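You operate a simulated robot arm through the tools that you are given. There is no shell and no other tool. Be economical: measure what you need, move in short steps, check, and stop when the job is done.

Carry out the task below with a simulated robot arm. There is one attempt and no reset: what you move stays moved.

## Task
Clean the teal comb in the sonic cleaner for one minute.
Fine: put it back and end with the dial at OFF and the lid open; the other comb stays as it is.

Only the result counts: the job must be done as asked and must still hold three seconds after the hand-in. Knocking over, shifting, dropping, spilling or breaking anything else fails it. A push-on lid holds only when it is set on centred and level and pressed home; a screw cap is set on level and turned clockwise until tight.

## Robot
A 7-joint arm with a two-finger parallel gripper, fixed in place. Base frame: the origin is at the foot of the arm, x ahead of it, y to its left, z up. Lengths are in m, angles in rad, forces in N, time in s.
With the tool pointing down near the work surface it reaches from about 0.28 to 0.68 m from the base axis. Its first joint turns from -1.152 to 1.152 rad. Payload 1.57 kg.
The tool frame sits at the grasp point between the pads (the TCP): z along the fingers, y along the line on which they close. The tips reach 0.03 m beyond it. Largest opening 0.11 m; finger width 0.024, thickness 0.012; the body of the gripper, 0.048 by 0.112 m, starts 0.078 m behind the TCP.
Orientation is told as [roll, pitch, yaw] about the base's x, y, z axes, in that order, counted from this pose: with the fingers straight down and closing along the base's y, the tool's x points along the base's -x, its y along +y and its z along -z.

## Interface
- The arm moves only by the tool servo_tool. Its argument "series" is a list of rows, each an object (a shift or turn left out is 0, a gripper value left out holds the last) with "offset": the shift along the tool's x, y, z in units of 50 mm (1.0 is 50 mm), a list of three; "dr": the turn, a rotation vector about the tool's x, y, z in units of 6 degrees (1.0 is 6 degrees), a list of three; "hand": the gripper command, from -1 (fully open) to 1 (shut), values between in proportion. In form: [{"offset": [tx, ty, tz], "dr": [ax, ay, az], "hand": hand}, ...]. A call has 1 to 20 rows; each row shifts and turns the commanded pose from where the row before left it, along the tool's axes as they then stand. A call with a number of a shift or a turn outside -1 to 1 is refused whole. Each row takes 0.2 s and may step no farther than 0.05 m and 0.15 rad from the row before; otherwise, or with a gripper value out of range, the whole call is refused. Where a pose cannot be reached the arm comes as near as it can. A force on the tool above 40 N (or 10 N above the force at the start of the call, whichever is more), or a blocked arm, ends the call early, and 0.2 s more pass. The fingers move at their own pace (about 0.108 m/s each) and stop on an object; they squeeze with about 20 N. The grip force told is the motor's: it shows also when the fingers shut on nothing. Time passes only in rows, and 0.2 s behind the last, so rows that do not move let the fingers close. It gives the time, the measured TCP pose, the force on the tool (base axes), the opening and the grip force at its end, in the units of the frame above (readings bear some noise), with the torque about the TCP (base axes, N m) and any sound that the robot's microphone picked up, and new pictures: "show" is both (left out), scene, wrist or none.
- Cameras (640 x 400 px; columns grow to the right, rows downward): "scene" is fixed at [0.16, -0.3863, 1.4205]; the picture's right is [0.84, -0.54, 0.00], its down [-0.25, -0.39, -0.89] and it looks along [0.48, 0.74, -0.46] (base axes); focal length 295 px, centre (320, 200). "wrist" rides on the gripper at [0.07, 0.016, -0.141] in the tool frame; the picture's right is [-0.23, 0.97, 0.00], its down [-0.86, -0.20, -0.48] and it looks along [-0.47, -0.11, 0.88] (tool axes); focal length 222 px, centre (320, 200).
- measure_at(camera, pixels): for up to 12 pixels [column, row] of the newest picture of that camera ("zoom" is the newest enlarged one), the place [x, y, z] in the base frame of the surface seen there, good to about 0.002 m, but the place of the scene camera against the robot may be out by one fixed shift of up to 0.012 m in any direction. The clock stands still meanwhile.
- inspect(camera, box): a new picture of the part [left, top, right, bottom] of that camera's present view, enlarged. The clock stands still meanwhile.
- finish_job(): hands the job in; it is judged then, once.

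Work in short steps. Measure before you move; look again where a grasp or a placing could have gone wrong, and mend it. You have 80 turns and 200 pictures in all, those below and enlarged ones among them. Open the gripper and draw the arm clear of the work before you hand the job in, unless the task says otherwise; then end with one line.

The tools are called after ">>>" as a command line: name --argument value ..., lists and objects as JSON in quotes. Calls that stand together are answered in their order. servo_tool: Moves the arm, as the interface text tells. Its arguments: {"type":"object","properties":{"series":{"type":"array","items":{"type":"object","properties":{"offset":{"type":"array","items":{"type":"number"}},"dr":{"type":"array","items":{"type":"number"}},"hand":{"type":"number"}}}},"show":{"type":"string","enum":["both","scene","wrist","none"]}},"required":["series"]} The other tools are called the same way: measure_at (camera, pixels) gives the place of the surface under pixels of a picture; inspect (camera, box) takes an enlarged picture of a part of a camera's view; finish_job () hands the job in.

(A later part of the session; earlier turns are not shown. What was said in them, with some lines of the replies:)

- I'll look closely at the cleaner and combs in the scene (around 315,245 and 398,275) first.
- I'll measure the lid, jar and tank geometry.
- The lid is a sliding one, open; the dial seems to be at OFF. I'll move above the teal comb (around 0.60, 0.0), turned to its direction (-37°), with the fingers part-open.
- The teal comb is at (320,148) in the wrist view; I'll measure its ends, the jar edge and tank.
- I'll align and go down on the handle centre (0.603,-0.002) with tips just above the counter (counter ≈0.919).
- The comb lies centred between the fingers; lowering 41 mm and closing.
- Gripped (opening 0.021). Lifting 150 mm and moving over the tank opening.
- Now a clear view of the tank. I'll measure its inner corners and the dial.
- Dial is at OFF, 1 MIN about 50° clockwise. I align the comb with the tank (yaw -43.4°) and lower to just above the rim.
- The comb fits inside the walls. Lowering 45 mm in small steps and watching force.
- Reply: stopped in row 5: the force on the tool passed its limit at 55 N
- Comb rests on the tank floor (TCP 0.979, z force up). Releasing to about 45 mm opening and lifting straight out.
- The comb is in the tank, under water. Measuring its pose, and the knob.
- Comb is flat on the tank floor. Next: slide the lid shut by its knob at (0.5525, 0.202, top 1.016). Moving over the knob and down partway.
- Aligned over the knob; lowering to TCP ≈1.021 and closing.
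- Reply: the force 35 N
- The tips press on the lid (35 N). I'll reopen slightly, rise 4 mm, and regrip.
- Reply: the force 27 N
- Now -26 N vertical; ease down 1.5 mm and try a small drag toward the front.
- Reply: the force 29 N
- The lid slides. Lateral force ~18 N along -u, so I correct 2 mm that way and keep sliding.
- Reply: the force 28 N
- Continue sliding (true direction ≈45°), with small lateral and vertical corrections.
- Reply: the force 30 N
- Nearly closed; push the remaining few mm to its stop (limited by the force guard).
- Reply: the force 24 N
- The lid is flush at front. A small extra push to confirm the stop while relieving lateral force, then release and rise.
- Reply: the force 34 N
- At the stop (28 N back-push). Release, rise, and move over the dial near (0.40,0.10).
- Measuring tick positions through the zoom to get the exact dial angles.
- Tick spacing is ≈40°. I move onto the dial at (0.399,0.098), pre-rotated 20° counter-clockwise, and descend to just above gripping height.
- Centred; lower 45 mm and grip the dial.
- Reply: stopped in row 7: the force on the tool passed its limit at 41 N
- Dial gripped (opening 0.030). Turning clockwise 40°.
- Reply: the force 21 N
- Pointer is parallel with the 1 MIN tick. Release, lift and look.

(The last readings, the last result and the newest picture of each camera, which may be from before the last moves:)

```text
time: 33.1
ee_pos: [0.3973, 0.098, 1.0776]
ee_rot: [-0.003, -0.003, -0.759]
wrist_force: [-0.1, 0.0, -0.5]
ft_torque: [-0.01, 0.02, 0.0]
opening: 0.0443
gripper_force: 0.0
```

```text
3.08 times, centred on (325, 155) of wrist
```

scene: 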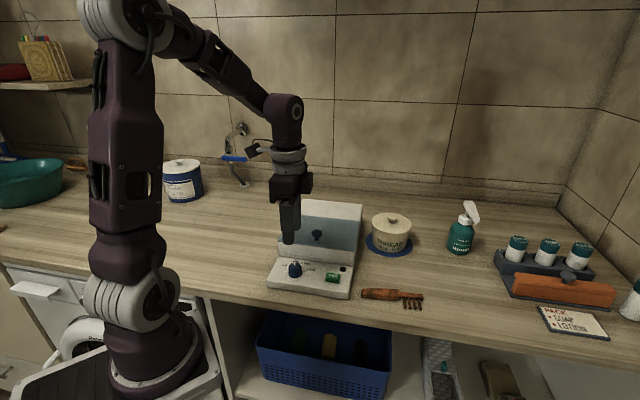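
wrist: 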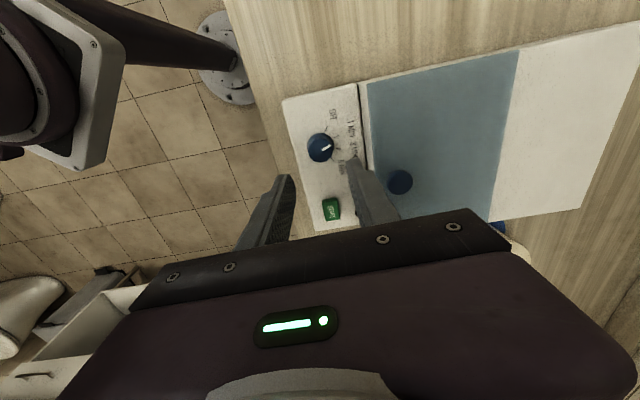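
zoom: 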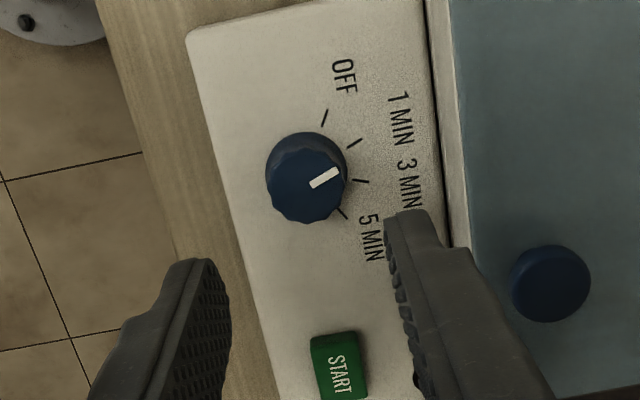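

Dial reads 1 MIN. Closing fingers and moving above START (0.459,0.0305), stopping ~12 mm above.

>>> servo_tool --series '[{"offset": [-0.61, -0.045, 0], "hand": 1}, {"offset": [-0.61, -0.045, 0]}, {"offset": [-0.605, -0.044, 0]}, {"offset": [0, 0, 0.8]}, {"offset": [0, 0, 0.79]}, {}, {}]'

>>> inspect --camera "scene" --box '[260, 240, 380, 310]'

```text
time: 34.7
ee_pos: [0.4588, 0.0298, 0.9998]
ee_rot: [-0.004, -0.002, -0.761]
wrist_force: [-0.8, -0.5, 0.2]
ft_torque: [0.03, 0.01, 0.0]
opening: 0.0
gripper_force: 20.1
```

scene: 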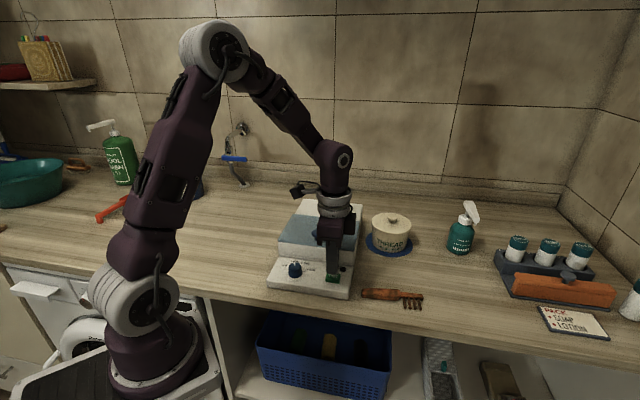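
wrist: 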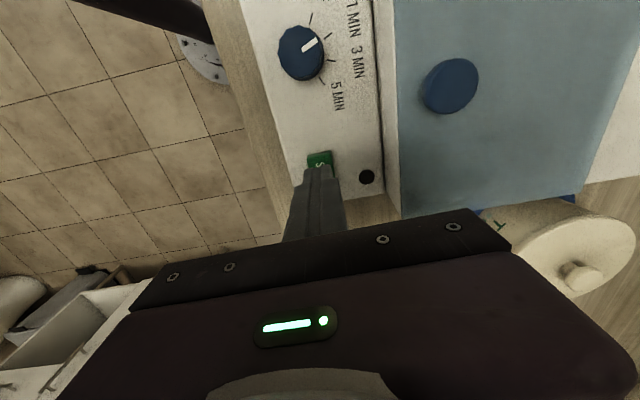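

```text
5.33 times, centred on (320, 275) of scene
```

zoom: 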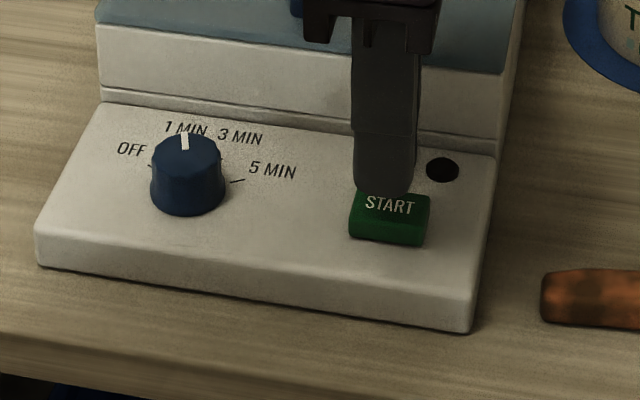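

Fingertips are over START. Pressing down 18 mm slowly, then rising.

>>> servo_tool --series '[{"offset": [0, 0, 0.2]}, {"offset": [0, 0, 0.06]}, {"offset": [0, 0, 0.05]}, {"offset": [0, 0, 0.05]}, {}]' --show "wrist"

```text
time: 35.9
ee_pos: [0.4581, 0.0291, 0.9805]
ee_rot: [-0.003, -0.001, -0.761]
wrist_force: [-2.9, 2.2, 5.9]
ft_torque: [0.07, 0.08, 0.02]
opening: 0.0
gripper_force: 19.4
heard: click
```

wrist: 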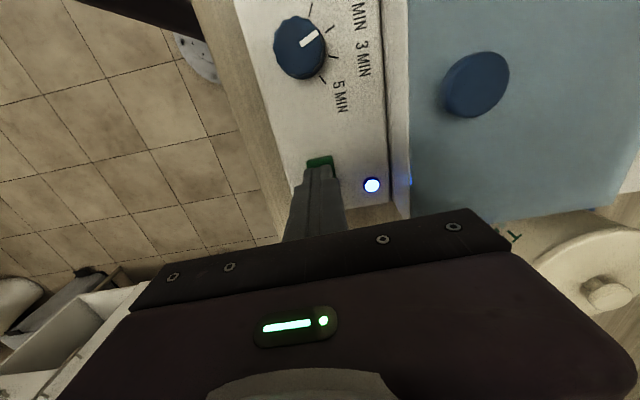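

Click heard, LED lit at (372,185). Rise and wait; the minute runs from t≈35.7.

>>> servo_tool --series '[{"offset": [0, 0, -0.4]}, {"offset": [0, 0, -0.8]}, {"offset": [0, 0, -0.8]}, {"offset": [0, 0, -0.7], "hand": 0.2}, {"offset": [0.61, 0.045, 0]}, {"offset": [0.61, 0.045, 0]}, {"offset": [0.605, 0.044, 0]}, {}, {}, {}, {}, {}, {}, {}, {}, {}, {}, {}, {}, {}]'

```text
time: 40.1
ee_pos: [0.3991, 0.0994, 1.1155]
ee_rot: [-0.004, -0.003, -0.761]
wrist_force: [-0.6, 0.0, 0.0]
ft_torque: [-0.02, -0.03, -0.02]
opening: 0.0437
gripper_force: 0.1
```

scene: 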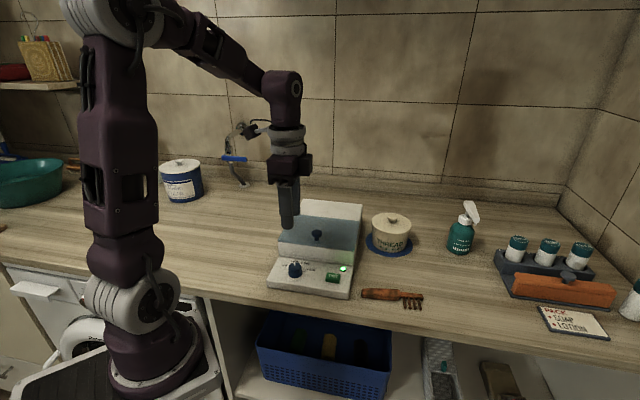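
wrist: 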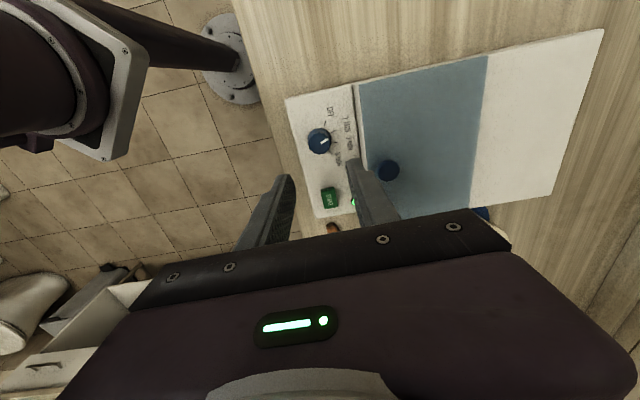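

The LED was blue at pressing and now looks green; I'll inspect it.

>>> inspect --camera "scene" --box '[260, 220, 380, 310]'

>>> servo_tool --series '[{}, {}, {}, {}, {}, {}, {}, {}, {}, {}]' --show "scene"

```text
4.44 times, centred on (320, 265) of scene
```

zoom: 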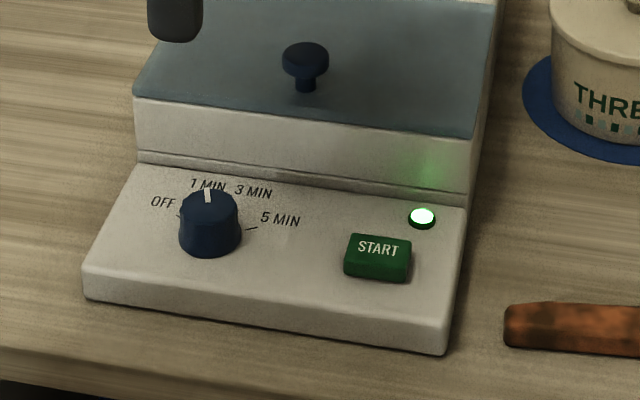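

```text
time: 42.3
ee_pos: [0.399, 0.0991, 1.1153]
ee_rot: [-0.004, -0.004, -0.761]
wrist_force: [0.3, 0.8, -0.1]
ft_torque: [0.0, -0.02, -0.03]
opening: 0.0442
gripper_force: 0.0
```

scene: 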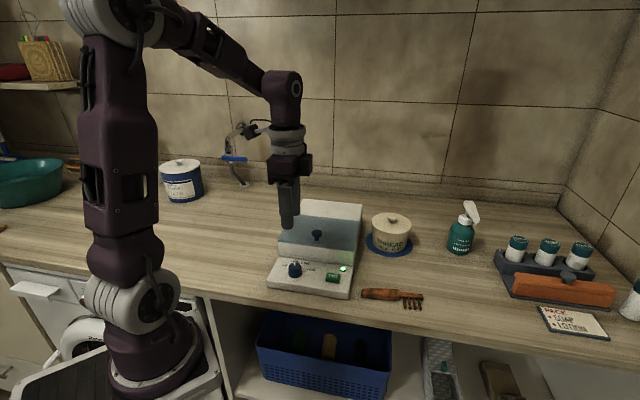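

No clear sign whether green means running or done; I wait out the minute, watching the LED.

>>> servo_tool --series '[{}, {}, {}, {}, {}, {}, {}, {}, {}, {}, {}, {}, {}, {}, {}, {}, {}, {}, {}, {}]' --show "none"

>>> servo_tool --series '[{}, {}, {}, {}, {}, {}, {}, {}, {}, {}, {}, {}, {}, {}, {}, {}, {}, {}, {}, {}]' --show "none"

>>> servo_tool --series '[{}, {}, {}, {}, {}, {}, {}, {}, {}, {}, {}, {}, {}, {}, {}, {}, {}, {}, {}, {}]' --show "none"

>>> servo_tool --series '[{}, {}, {}, {}, {}, {}, {}, {}, {}, {}, {}, {}, {}, {}, {}, {}, {}, {}, {}, {}]' --show "scene"

```text
time: 46.5
ee_pos: [0.3984, 0.1003, 1.1151]
ee_rot: [-0.005, -0.001, -0.761]
wrist_force: [-0.3, 0.0, 0.2]
ft_torque: [0.01, 0.02, 0.0]
opening: 0.0438
gripper_force: 0.1
```

```text
time: 50.7
ee_pos: [0.3977, 0.0997, 1.1146]
ee_rot: [-0.005, -0.002, -0.76]
wrist_force: [0.8, 0.0, -0.4]
ft_torque: [0.02, 0.01, 0.02]
opening: 0.044
gripper_force: 0.1
```

```text
time: 54.9
ee_pos: [0.3976, 0.0991, 1.1166]
ee_rot: [-0.005, -0.002, -0.761]
wrist_force: [0.3, 0.4, 0.2]
ft_torque: [0.01, 0.01, 0.0]
opening: 0.044
gripper_force: 0.0
```

```text
time: 59.1
ee_pos: [0.3986, 0.0995, 1.1151]
ee_rot: [-0.004, -0.001, -0.761]
wrist_force: [-0.1, 0.1, -0.6]
ft_torque: [0.0, 0.02, 0.01]
opening: 0.0443
gripper_force: 0.1
```

scene: 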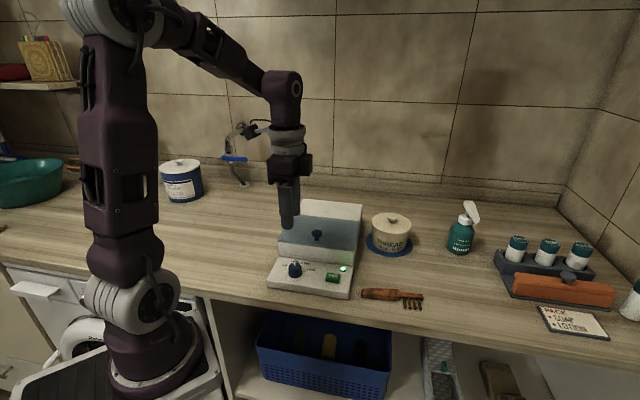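

Still green; continuing to wait out the full minute to be safe.

>>> servo_tool --series '[{}, {}, {}, {}, {}, {}, {}, {}, {}, {}, {}, {}, {}, {}, {}, {}, {}, {}, {}, {}]' --show "none"

>>> servo_tool --series '[{}, {}, {}, {}, {}, {}, {}, {}, {}, {}, {}, {}, {}, {}, {}, {}, {}, {}, {}, {}]' --show "none"

>>> servo_tool --series '[{}, {}, {}, {}, {}, {}, {}, {}, {}, {}, {}, {}, {}, {}, {}, {}, {}, {}, {}, {}]' --show "none"

>>> servo_tool --series '[{}, {}, {}, {}, {}, {}, {}, {}, {}, {}, {}, {}, {}, {}, {}, {}, {}, {}, {}, {}]' --show "none"

>>> servo_tool --series '[{}, {}, {}, {}, {}, {}, {}, {}, {}, {}, {}, {}, {}, {}, {}, {}, {}, {}, {}, {}]' --show "none"

>>> servo_tool --series '[{}, {}, {}, {}, {}, {}, {}, {}, {}, {}, {}, {}, {}, {}, {}, {}, {}, {}, {}, {}]' --show "none"

>>> servo_tool --series '[{}, {}, {}, {}, {}, {}, {}, {}, {}, {}, {}, {}, {}, {}, {}, {}, {}, {}, {}, {}]' --show "none"

>>> servo_tool --series '[{}, {}, {}, {}, {}, {}, {}, {}, {}, {}, {}, {}, {}, {}, {}, {}, {}, {}, {}, {}]' --show "none"

>>> servo_tool --series '[{}, {}, {}, {}, {}, {}, {}, {}, {}, {}, {}, {}, {}, {}, {}, {}, {}, {}, {}, {}]' --show "both"

```text
time: 63.3
ee_pos: [0.3988, 0.1005, 1.1149]
ee_rot: [-0.003, 0.001, -0.761]
wrist_force: [-0.3, 0.2, -0.6]
ft_torque: [0.02, -0.01, -0.03]
opening: 0.0441
gripper_force: 0.1
```

```text
time: 67.5
ee_pos: [0.3985, 0.0997, 1.1157]
ee_rot: [-0.004, -0.001, -0.761]
wrist_force: [-0.3, -0.4, -0.6]
ft_torque: [-0.02, -0.01, 0.01]
opening: 0.0439
gripper_force: 0.0
```

```text
time: 71.7
ee_pos: [0.3977, 0.0998, 1.1163]
ee_rot: [-0.004, -0.003, -0.762]
wrist_force: [0.4, 0.3, 0.2]
ft_torque: [0.01, -0.01, 0.0]
opening: 0.0444
gripper_force: 0.1
```

```text
time: 75.9
ee_pos: [0.3977, 0.0982, 1.114]
ee_rot: [-0.003, -0.001, -0.762]
wrist_force: [-0.2, 1.2, 0.9]
ft_torque: [0.03, 0.02, -0.01]
opening: 0.0438
gripper_force: 0.0
```

```text
time: 80.1
ee_pos: [0.3978, 0.0993, 1.1147]
ee_rot: [-0.003, -0.001, -0.762]
wrist_force: [1.2, 1.1, -0.5]
ft_torque: [0.02, -0.01, 0.01]
opening: 0.0439
gripper_force: 0.0
```

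```text
time: 84.3
ee_pos: [0.3997, 0.0981, 1.1142]
ee_rot: [-0.003, -0.003, -0.76]
wrist_force: [0.2, 0.0, 0.1]
ft_torque: [0.0, -0.01, 0.01]
opening: 0.044
gripper_force: 0.1
```

```text
time: 88.5
ee_pos: [0.3989, 0.0992, 1.1141]
ee_rot: [-0.004, -0.003, -0.761]
wrist_force: [-0.2, -0.3, 0.5]
ft_torque: [0.0, 0.02, 0.01]
opening: 0.0439
gripper_force: 0.2
```

```text
time: 92.7
ee_pos: [0.3981, 0.0993, 1.115]
ee_rot: [-0.003, -0.002, -0.76]
wrist_force: [0.0, -0.3, 0.3]
ft_torque: [0.0, -0.01, -0.01]
opening: 0.0442
gripper_force: 0.0
```

```text
time: 96.9
ee_pos: [0.3989, 0.0988, 1.1144]
ee_rot: [-0.004, -0.002, -0.759]
wrist_force: [0.0, -0.3, -0.6]
ft_torque: [0.04, -0.01, 0.0]
opening: 0.0441
gripper_force: 0.1
```

scene: 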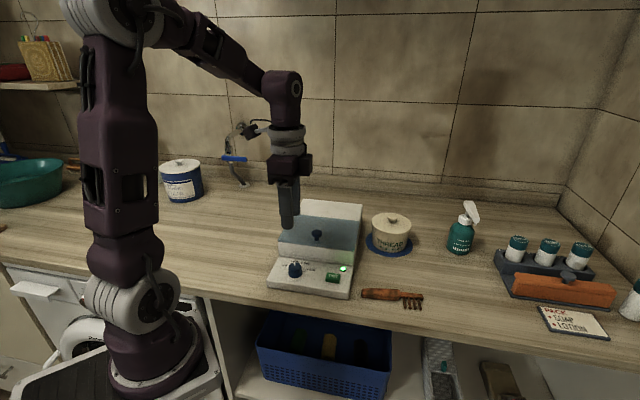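
wrist: 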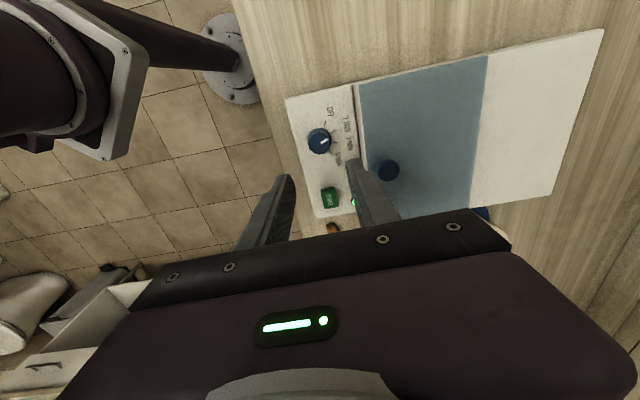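

A full minute elapsed, LED steady green = done. Now turn the dial back to OFF: rotate to the earlier end yaw, descend and grip.

>>> servo_tool --series '[{"dr": [0, 0, 0.83], "offset": [0, 0, 0.5]}, {"dr": [0, 0, 0.83], "offset": [0, 0, 0.5]}, {"dr": [0, 0, 0.83], "offset": [0, 0, 0.5]}, {"dr": [0, 0, 0.83], "offset": [0, 0, 0.5]}, {"offset": [0, 0, 0.4]}, {"offset": [0, 0, 0.28]}, {}, {"hand": 1}, {}, {}]'

>>> inspect --camera "wrist" --box '[260, 90, 400, 240]'

```text
time: 99.1
ee_pos: [0.3987, 0.0974, 0.9809]
ee_rot: [0.003, -0.002, -1.105]
wrist_force: [19.6, 10.4, -14.5]
ft_torque: [0.01, -0.4, 0.07]
opening: 0.0295
gripper_force: 38.6
```

scene: 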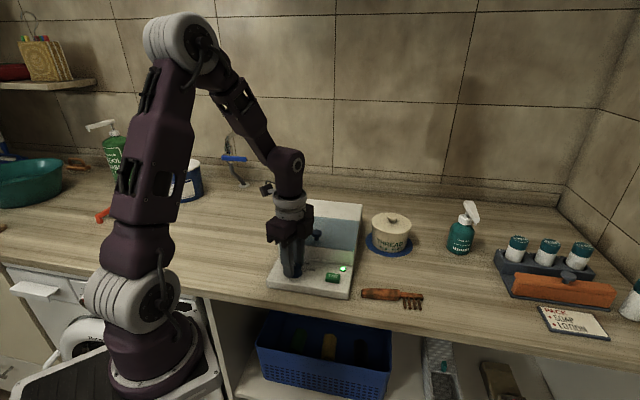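
wrist: 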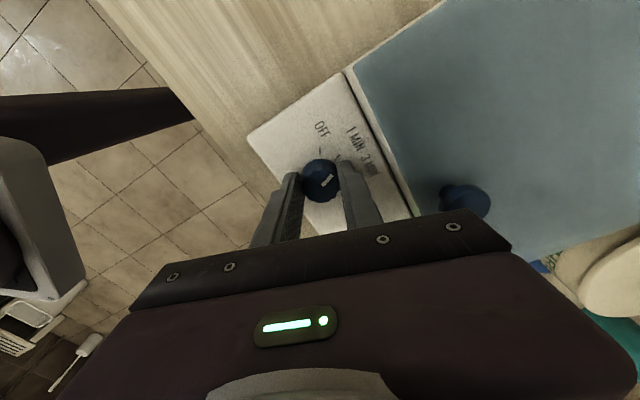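

```text
2.67 times, centred on (330, 165) of wrist
```

zoom: 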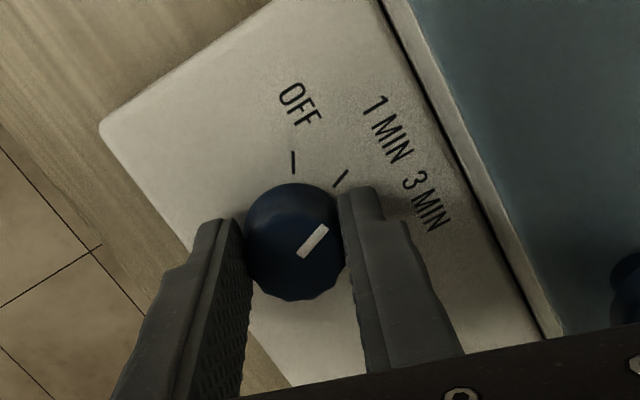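

Gripped; turning 41° counter-clockwise to OFF.

>>> servo_tool --series '[{"dr": [0, 0, -0.9]}, {"dr": [0, 0, -1]}, {"dr": [0, 0, -1]}, {"dr": [0, 0, -1]}, {"dr": [0, 0, -1]}, {"dr": [0, 0, -1]}, {"dr": [0, 0, -0.9]}, {}, {}]' --show "wrist"

>>> servo_tool --series '[{"hand": 0.2}, {}, {"offset": [0, 0, -0.4]}, {"offset": [0, 0, -0.8]}, {"offset": [0, 0, -0.8], "dr": [0, 0, 0.87]}, {"offset": [0, 0, -0.7], "dr": [0, 0, 0.87]}, {"dr": [0, 0, 0.87]}, {"dr": [0, 0, 0.87]}, {}]'

>>> inspect --camera "wrist" --box '[275, 90, 375, 220]'

>>> inspect --camera "scene" --box '[260, 220, 380, 310]'

```text
time: 101.1
ee_pos: [0.3967, 0.0966, 0.9809]
ee_rot: [-0.004, 0.002, -0.397]
wrist_force: [5.5, -6.2, -24.4]
ft_torque: [0.27, -0.21, -0.13]
opening: 0.0297
gripper_force: 38.8
```

wrist: 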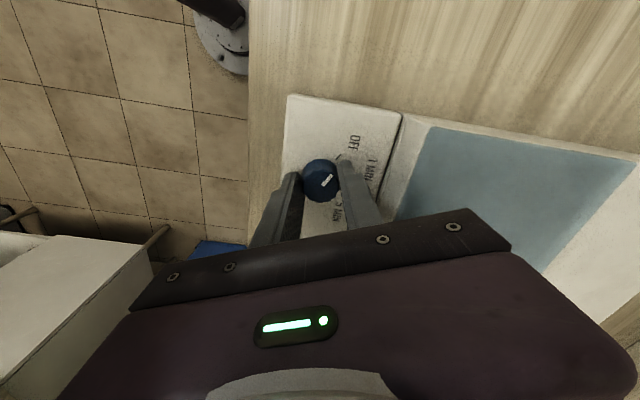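

```text
time: 103.1
ee_pos: [0.3966, 0.0981, 1.1165]
ee_rot: [-0.002, -0.002, -0.761]
wrist_force: [0.1, 0.3, -0.6]
ft_torque: [0.0, 0.01, -0.04]
opening: 0.0441
gripper_force: 0.0
```

scene: 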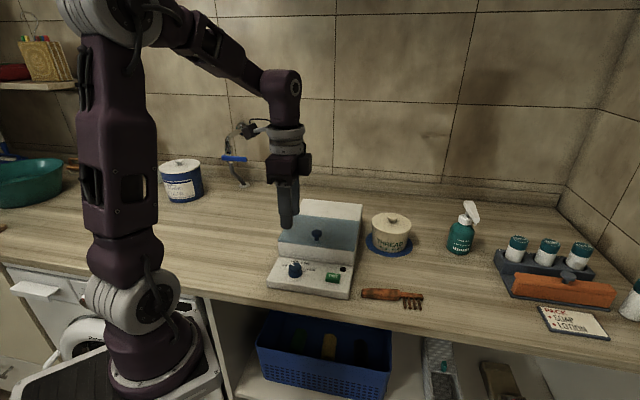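
wrist: 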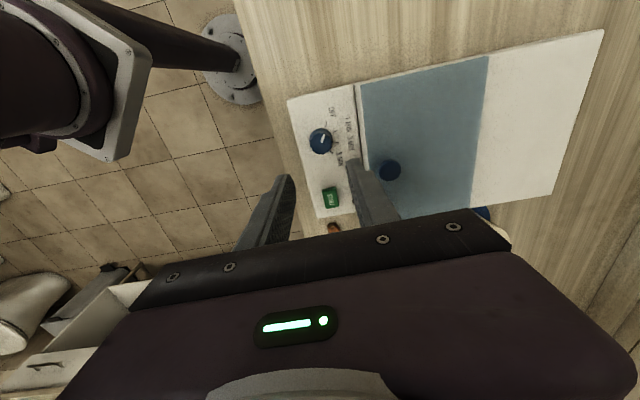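

```text
3.08 times, centred on (325, 155) of wrist
```

zoom: 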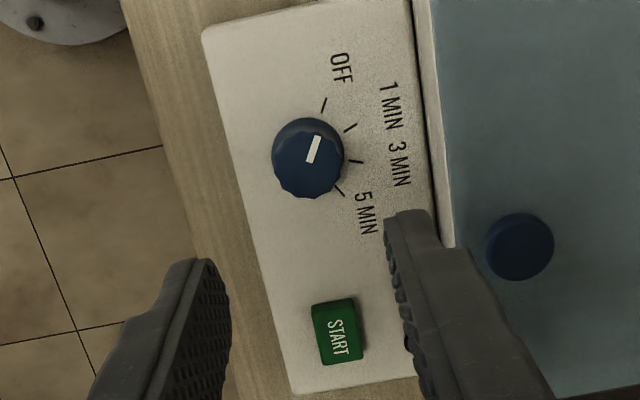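

```text
4.44 times, centred on (320, 265) of scene
```

zoom: 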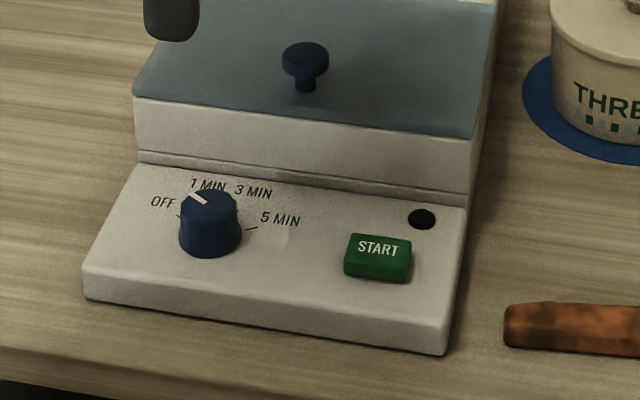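

Dial at OFF, LED off. Now open the lid: move to the knob at (0.476,0.1255) and grip at the earlier height.

>>> servo_tool --series '[{"offset": [-0.39, 0.745, 0]}, {"offset": [-0.394, 0.745, 0]}, {"dr": [0, 0, 0.23]}, {"offset": [0, 0, 0.7]}, {"offset": [0, 0, 0.7]}, {"offset": [0, 0, 0.36]}, {}, {"hand": 1}, {}, {}]'

```text
time: 105.3
ee_pos: [0.4791, 0.1244, 1.0294]
ee_rot: [-0.004, -0.002, -0.785]
wrist_force: [0.7, -1.1, -10.5]
ft_torque: [-0.16, -0.32, 0.0]
opening: 0.0255
gripper_force: 37.3
```

scene: 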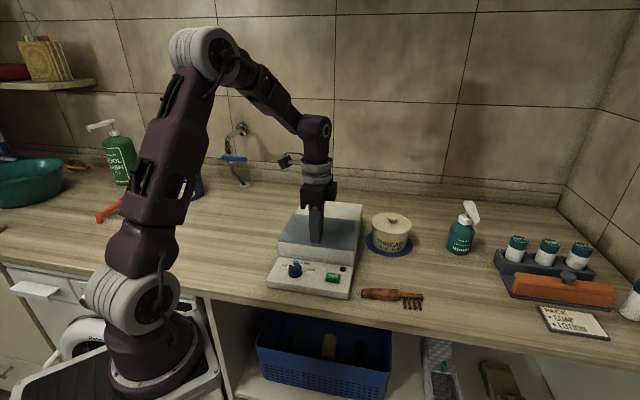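
wrist: 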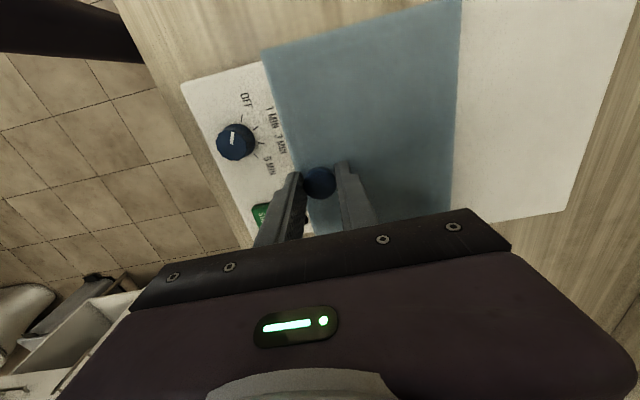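

Gripped with low forces. Sliding the lid back along tool +y, 50 mm first.

>>> servo_tool --series '[{"offset": [0, 0.1, 0]}, {"offset": [0, 0.2, 0]}, {"offset": [0, 0.2, 0]}, {"offset": [0, 0.25, 0]}, {"offset": [0, 0.25, 0]}, {}]' --show "wrist"

```text
time: 106.7
ee_pos: [0.5141, 0.1606, 1.0275]
ee_rot: [-0.001, -0.004, -0.785]
wrist_force: [6.4, -5.8, 12.5]
ft_torque: [0.15, 0.32, -0.04]
opening: 0.0256
gripper_force: 37.0
```

wrist: 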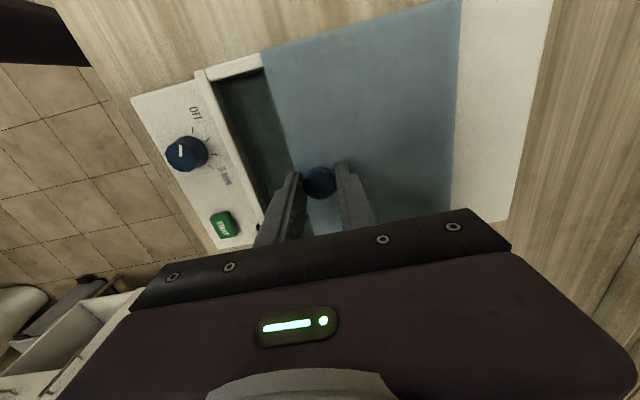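

Works well. Sliding the remaining ~57 mm.

>>> servo_tool --series '[{"offset": [-0.015, 0.2, -0.01]}, {"offset": [0, 0.25, 0]}, {"offset": [0, 0.25, 0]}, {"offset": [0, 0.25, 0]}, {"offset": [0, 0.15, 0]}, {"offset": [0, 0.06, 0]}, {}]' --show "wrist"

```text
time: 108.3
ee_pos: [0.5539, 0.1991, 1.0275]
ee_rot: [-0.003, -0.004, -0.787]
wrist_force: [8.6, -8.1, 14.6]
ft_torque: [0.21, 0.36, -0.04]
opening: 0.0256
gripper_force: 37.0
```

wrist: 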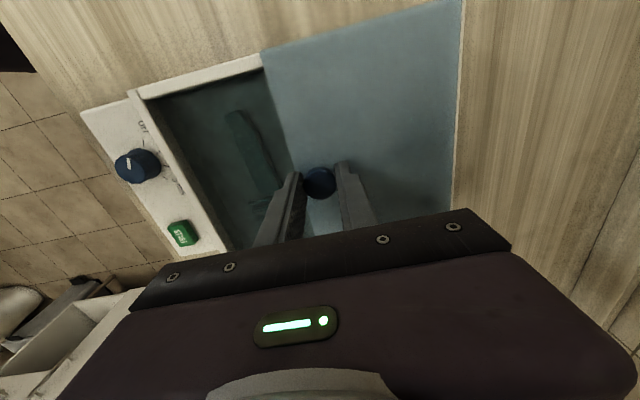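

A last push for the rear stop, then release and rise to look over the tank.

>>> servo_tool --series '[{"offset": [-0.01, 0.05, 0]}, {"offset": [0, 0.04, 0]}, {}]' --show "none"

>>> servo_tool --series '[{"hand": 0.2}, {}, {"offset": [0, 0, -0.6]}, {"offset": [0, 0, -0.8]}, {"offset": [0.15, -0.6, -0.6]}, {"offset": [0.15, -0.6, 0]}, {}, {}]'

>>> inspect --camera "wrist" --box '[180, 50, 420, 230]'

```text
time: 109.1
ee_pos: [0.5572, 0.2037, 1.0283]
ee_rot: [-0.003, 0.001, -0.783]
wrist_force: [2.7, -2.4, 8.4]
ft_torque: [-0.55, -0.55, 0.09]
opening: 0.0257
gripper_force: 36.4
```

```text
time: 110.9
ee_pos: [0.5048, 0.1718, 1.1282]
ee_rot: [-0.004, -0.001, -0.785]
wrist_force: [-0.1, 0.3, 0.9]
ft_torque: [0.03, 0.01, -0.03]
opening: 0.044
gripper_force: 0.1
```

scene: 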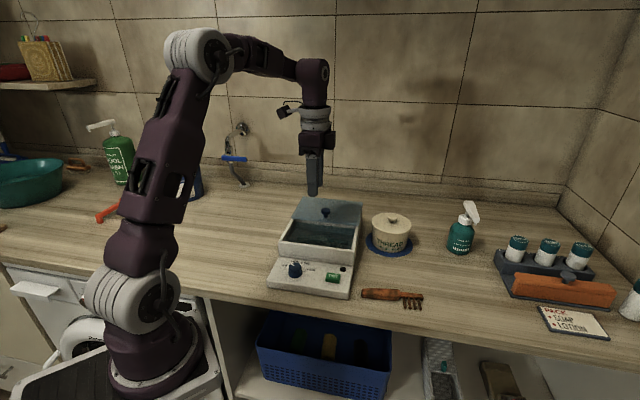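
wrist: 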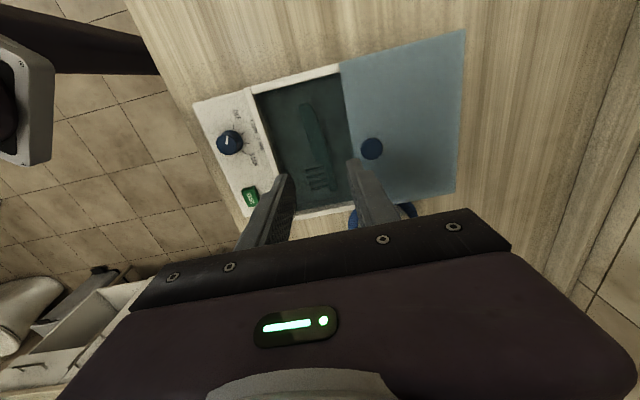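

```text
2.22 times, centred on (300, 140) of wrist
```

zoom: 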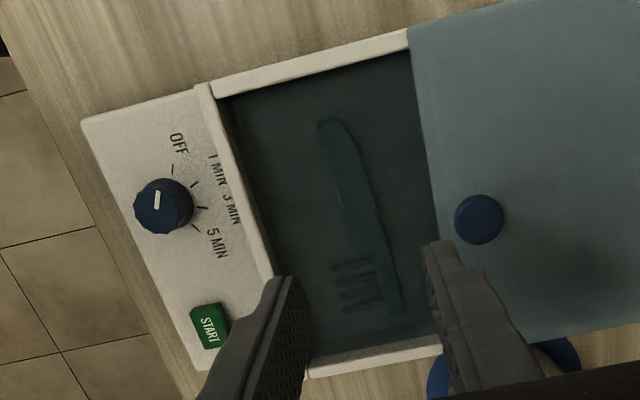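

Lid open; the comb shows clean teal. Measuring its current place.

>>> measure_at --camera "wrist" --pixels '[[305, 106], [309, 120], [314, 140], [319, 155], [333, 188], [314, 186]]'

```text
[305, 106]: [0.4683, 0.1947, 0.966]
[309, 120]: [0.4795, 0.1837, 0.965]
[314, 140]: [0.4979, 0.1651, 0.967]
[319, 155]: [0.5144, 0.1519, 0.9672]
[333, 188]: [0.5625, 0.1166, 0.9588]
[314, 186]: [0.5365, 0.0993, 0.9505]
```

Comb unmoved since release. Going down to the release pose and gripping.

>>> servo_tool --series '[{"dr": [0, 0, -0.27], "hand": 0.18}, {"offset": [0.033, -0.149, 0]}, {"offset": [0, 0, 0.8]}, {"offset": [0, 0, 0.8]}, {"offset": [0, 0, 0.7]}, {"offset": [0, 0, 0.4]}, {"offset": [0, 0, 0.2]}, {}, {"hand": 1}, {}, {}]'

```text
time: 113.3
ee_pos: [0.4999, 0.1672, 0.9853]
ee_rot: [-0.003, -0.003, -0.755]
wrist_force: [0.0, 0.2, 0.6]
ft_torque: [0.05, 0.01, -0.03]
opening: 0.0209
gripper_force: 20.1
```

scene: 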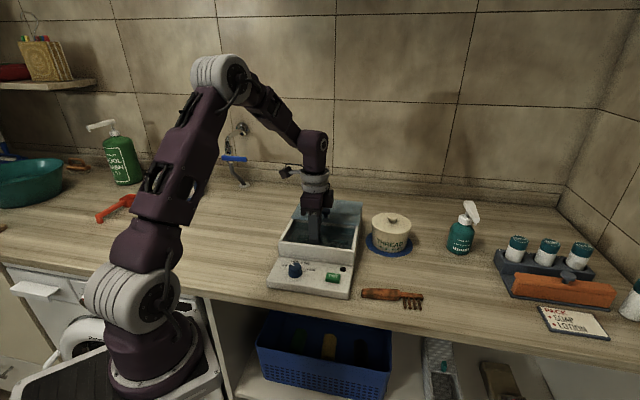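
wrist: 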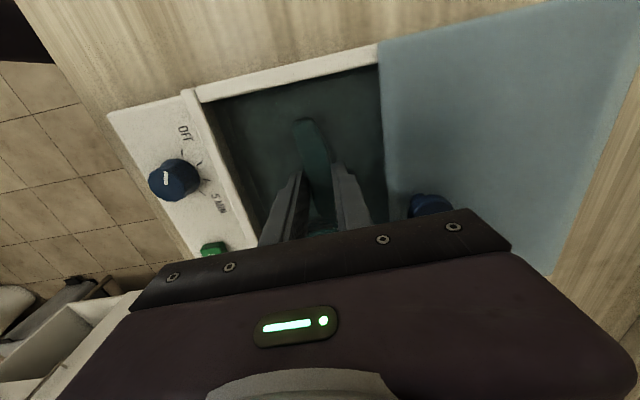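

Gripped (0.021). Lift, rotate back to the original yaw, and carry over the original spot.

>>> servo_tool --series '[{"offset": [0, 0, -0.3]}, {"offset": [0, 0, -0.7]}, {"offset": [0, 0, -0.7]}, {"offset": [0, 0, -0.7]}, {"dr": [0, 0, -0.46]}, {"offset": [-0.549, -0.172, 0]}, {"offset": [-0.549, -0.172, 0]}, {"offset": [-0.549, -0.172, 0]}, {"offset": [-0.549, -0.172, 0]}, {"offset": [-0.549, -0.172, 0]}, {"offset": [-0.549, -0.172, 0]}, {"offset": [-0.549, -0.172, 0]}, {}, {}, {}]'

```text
time: 116.5
ee_pos: [0.6042, -0.0056, 1.1043]
ee_rot: [-0.004, -0.002, -0.708]
wrist_force: [0.5, -0.7, -0.6]
ft_torque: [-0.02, 0.02, 0.0]
opening: 0.0211
gripper_force: 20.1
```

scene: 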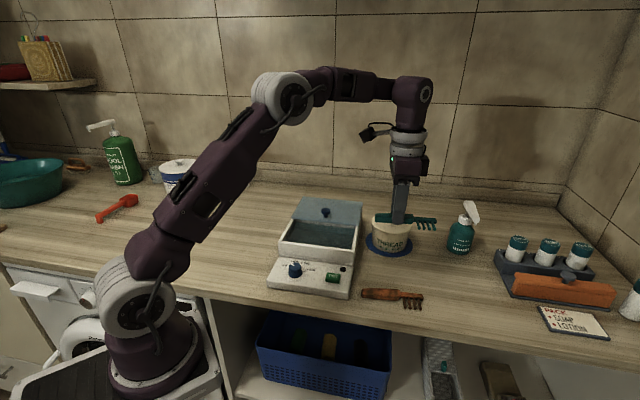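
wrist: 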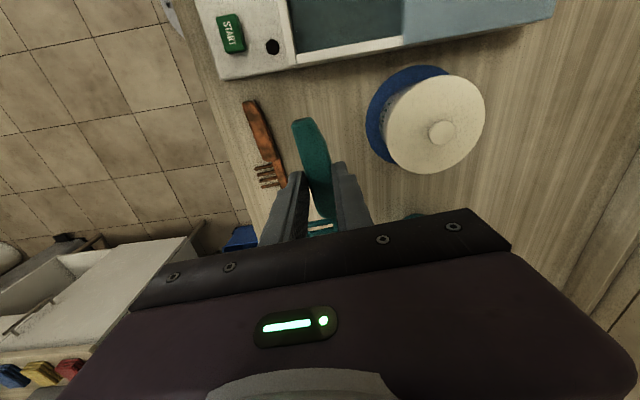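

Comb is clean and level. Lowering onto its original spot (expected contact TCP ≈0.957).

>>> servo_tool --series '[{"offset": [-0.012, 0.063, 0.5]}, {"offset": [0, 0, 0.7]}, {"offset": [0, 0, 0.7]}, {"offset": [0, 0, 0.5]}, {"offset": [0, 0, 0.25]}, {}, {"offset": [0, 0, 0.1]}, {"offset": [0, 0, 0.06]}, {"offset": [0, 0, 0.04]}, {}]'

```text
time: 118.7
ee_pos: [0.6077, -0.0028, 0.9614]
ee_rot: [-0.004, -0.001, -0.708]
wrist_force: [0.5, 0.5, -0.1]
ft_torque: [0.04, 0.02, 0.0]
opening: 0.021
gripper_force: 20.3
```

scene: 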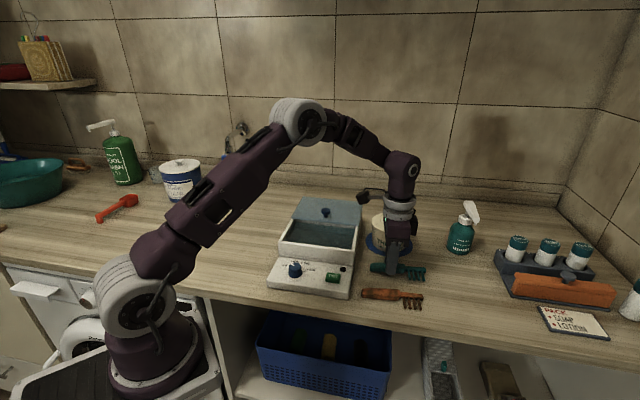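
wrist: 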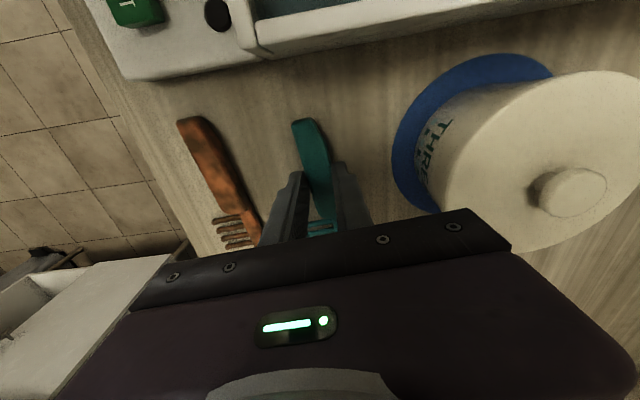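

No contact yet; creeping down further until force shows.

>>> servo_tool --series '[{"offset": [0, 0, 0.04]}, {"offset": [0, 0, 0.03]}, {"offset": [0, 0, 0.02]}, {}]' --show "none"

```text
time: 119.7
ee_pos: [0.6062, -0.0026, 0.9558]
ee_rot: [-0.005, -0.002, -0.71]
wrist_force: [0.5, -0.6, 0.0]
ft_torque: [0.01, 0.01, 0.02]
opening: 0.0209
gripper_force: 19.8
```

>>> servo_tool --series '[{"offset": [0, 0, 0.02]}, {"offset": [0, 0, 0.02]}, {}]' --show "none"

```text
time: 120.5
ee_pos: [0.6085, -0.0026, 0.9538]
ee_rot: [-0.002, 0.0, -0.708]
wrist_force: [-1.7, 0.2, 7.2]
ft_torque: [0.02, 0.01, -0.02]
opening: 0.0211
gripper_force: 19.9
```

Contact (7 N). Release and rise straight up.

>>> servo_tool --series '[{"hand": -0.09}, {}, {}, {"offset": [0, 0, -0.4]}, {"offset": [0, 0, -0.8]}, {"offset": [0, 0, -0.8]}, {"offset": [0, 0, -0.8]}, {"offset": [0, 0, -0.8]}, {}, {}]'

>>> inspect --camera "scene" --box '[250, 180, 450, 310]'

>>> measure_at --camera "scene" --pixels '[[372, 268], [400, 271], [424, 278], [365, 292], [420, 300], [325, 212]]'

```text
time: 122.7
ee_pos: [0.607, -0.0034, 1.1358]
ee_rot: [-0.005, -0.002, -0.707]
wrist_force: [0.3, -0.3, -0.2]
ft_torque: [-0.01, 0.02, 0.01]
opening: 0.0601
gripper_force: 0.1
```

scene: 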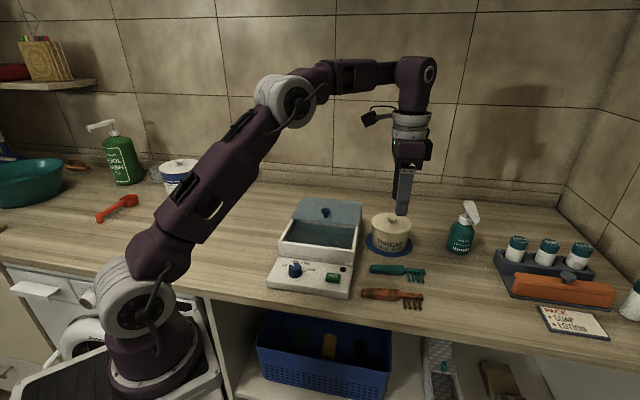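
wrist: 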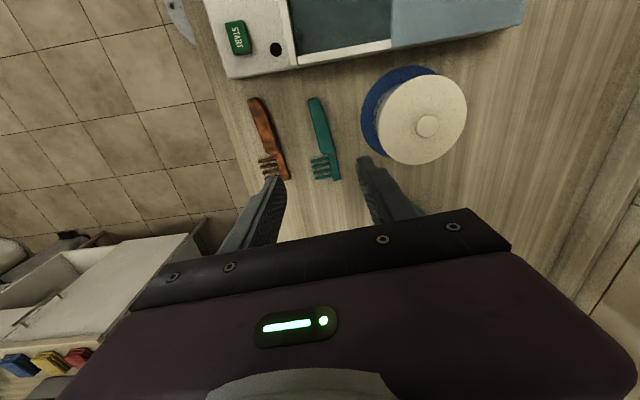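

```text
3.08 times, centred on (350, 245) of scene
```

zoom: 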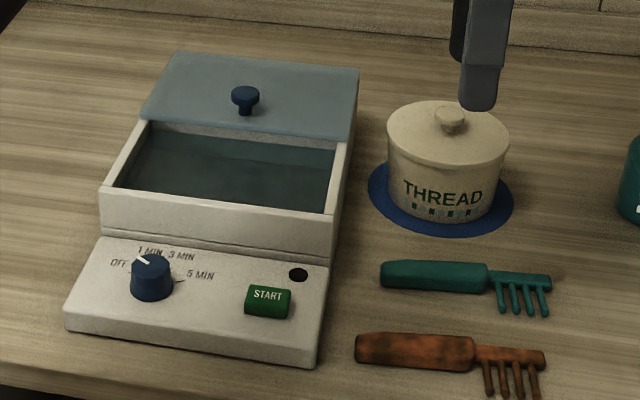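

```text
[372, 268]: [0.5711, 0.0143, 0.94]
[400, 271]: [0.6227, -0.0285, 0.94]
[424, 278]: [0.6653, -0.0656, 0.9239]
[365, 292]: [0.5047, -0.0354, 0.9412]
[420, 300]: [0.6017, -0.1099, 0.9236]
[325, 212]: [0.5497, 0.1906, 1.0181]
```

All matches the start picture: comb back, dial OFF, lid open. Drawing the arm up and back, then handing in.

>>> servo_tool --series '[{"offset": [0, 0, -0.8]}, {"offset": [0, 0, -0.8]}, {"offset": [0.6, 0, -0.6]}, {"offset": [0.8, 0, 0]}, {"offset": [0.8, 0, 0]}, {}]' --show "scene"

```text
time: 124.1
ee_pos: [0.5222, 0.0695, 1.2235]
ee_rot: [-0.004, -0.002, -0.709]
wrist_force: [0.6, -0.1, 0.4]
ft_torque: [0.04, -0.02, -0.04]
opening: 0.06
gripper_force: 0.0
out of reach, approached as far as the arm can: row 2
```

scene: 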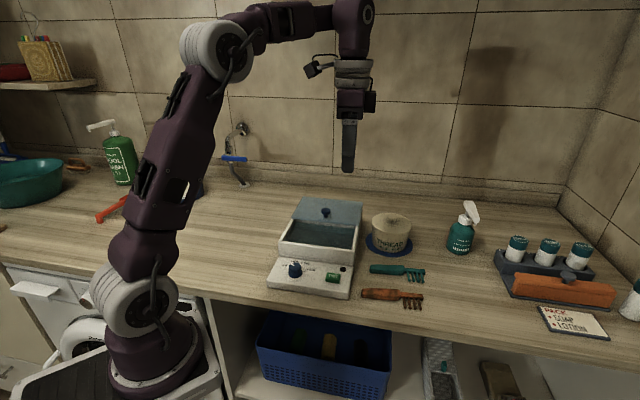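

The jar's knob at (393,217) looks odd; a quick check before handing in.

>>> inspect --camera "scene" --box '[340, 190, 440, 262]'

```text
5.56 times, centred on (390, 226) of scene
```

zoom: 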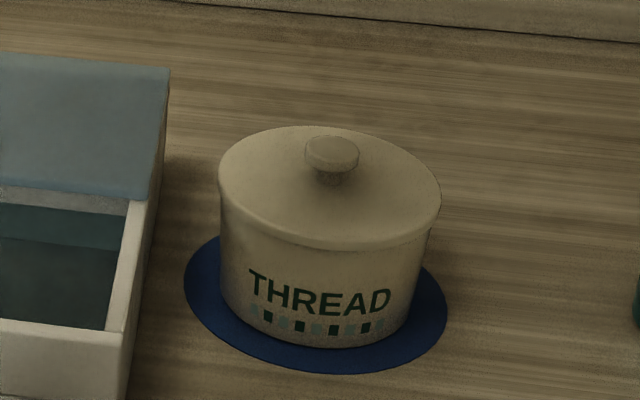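

Just shadow; the jar is intact. Handing in.

>>> finish_job

```text
The job is handed in.
```

The teal comb was cleaned at the 1 MIN setting with the lid shut and put back within a few millimetres of where it was. The dial is at OFF, the lid is open, and the other comb was not touched.
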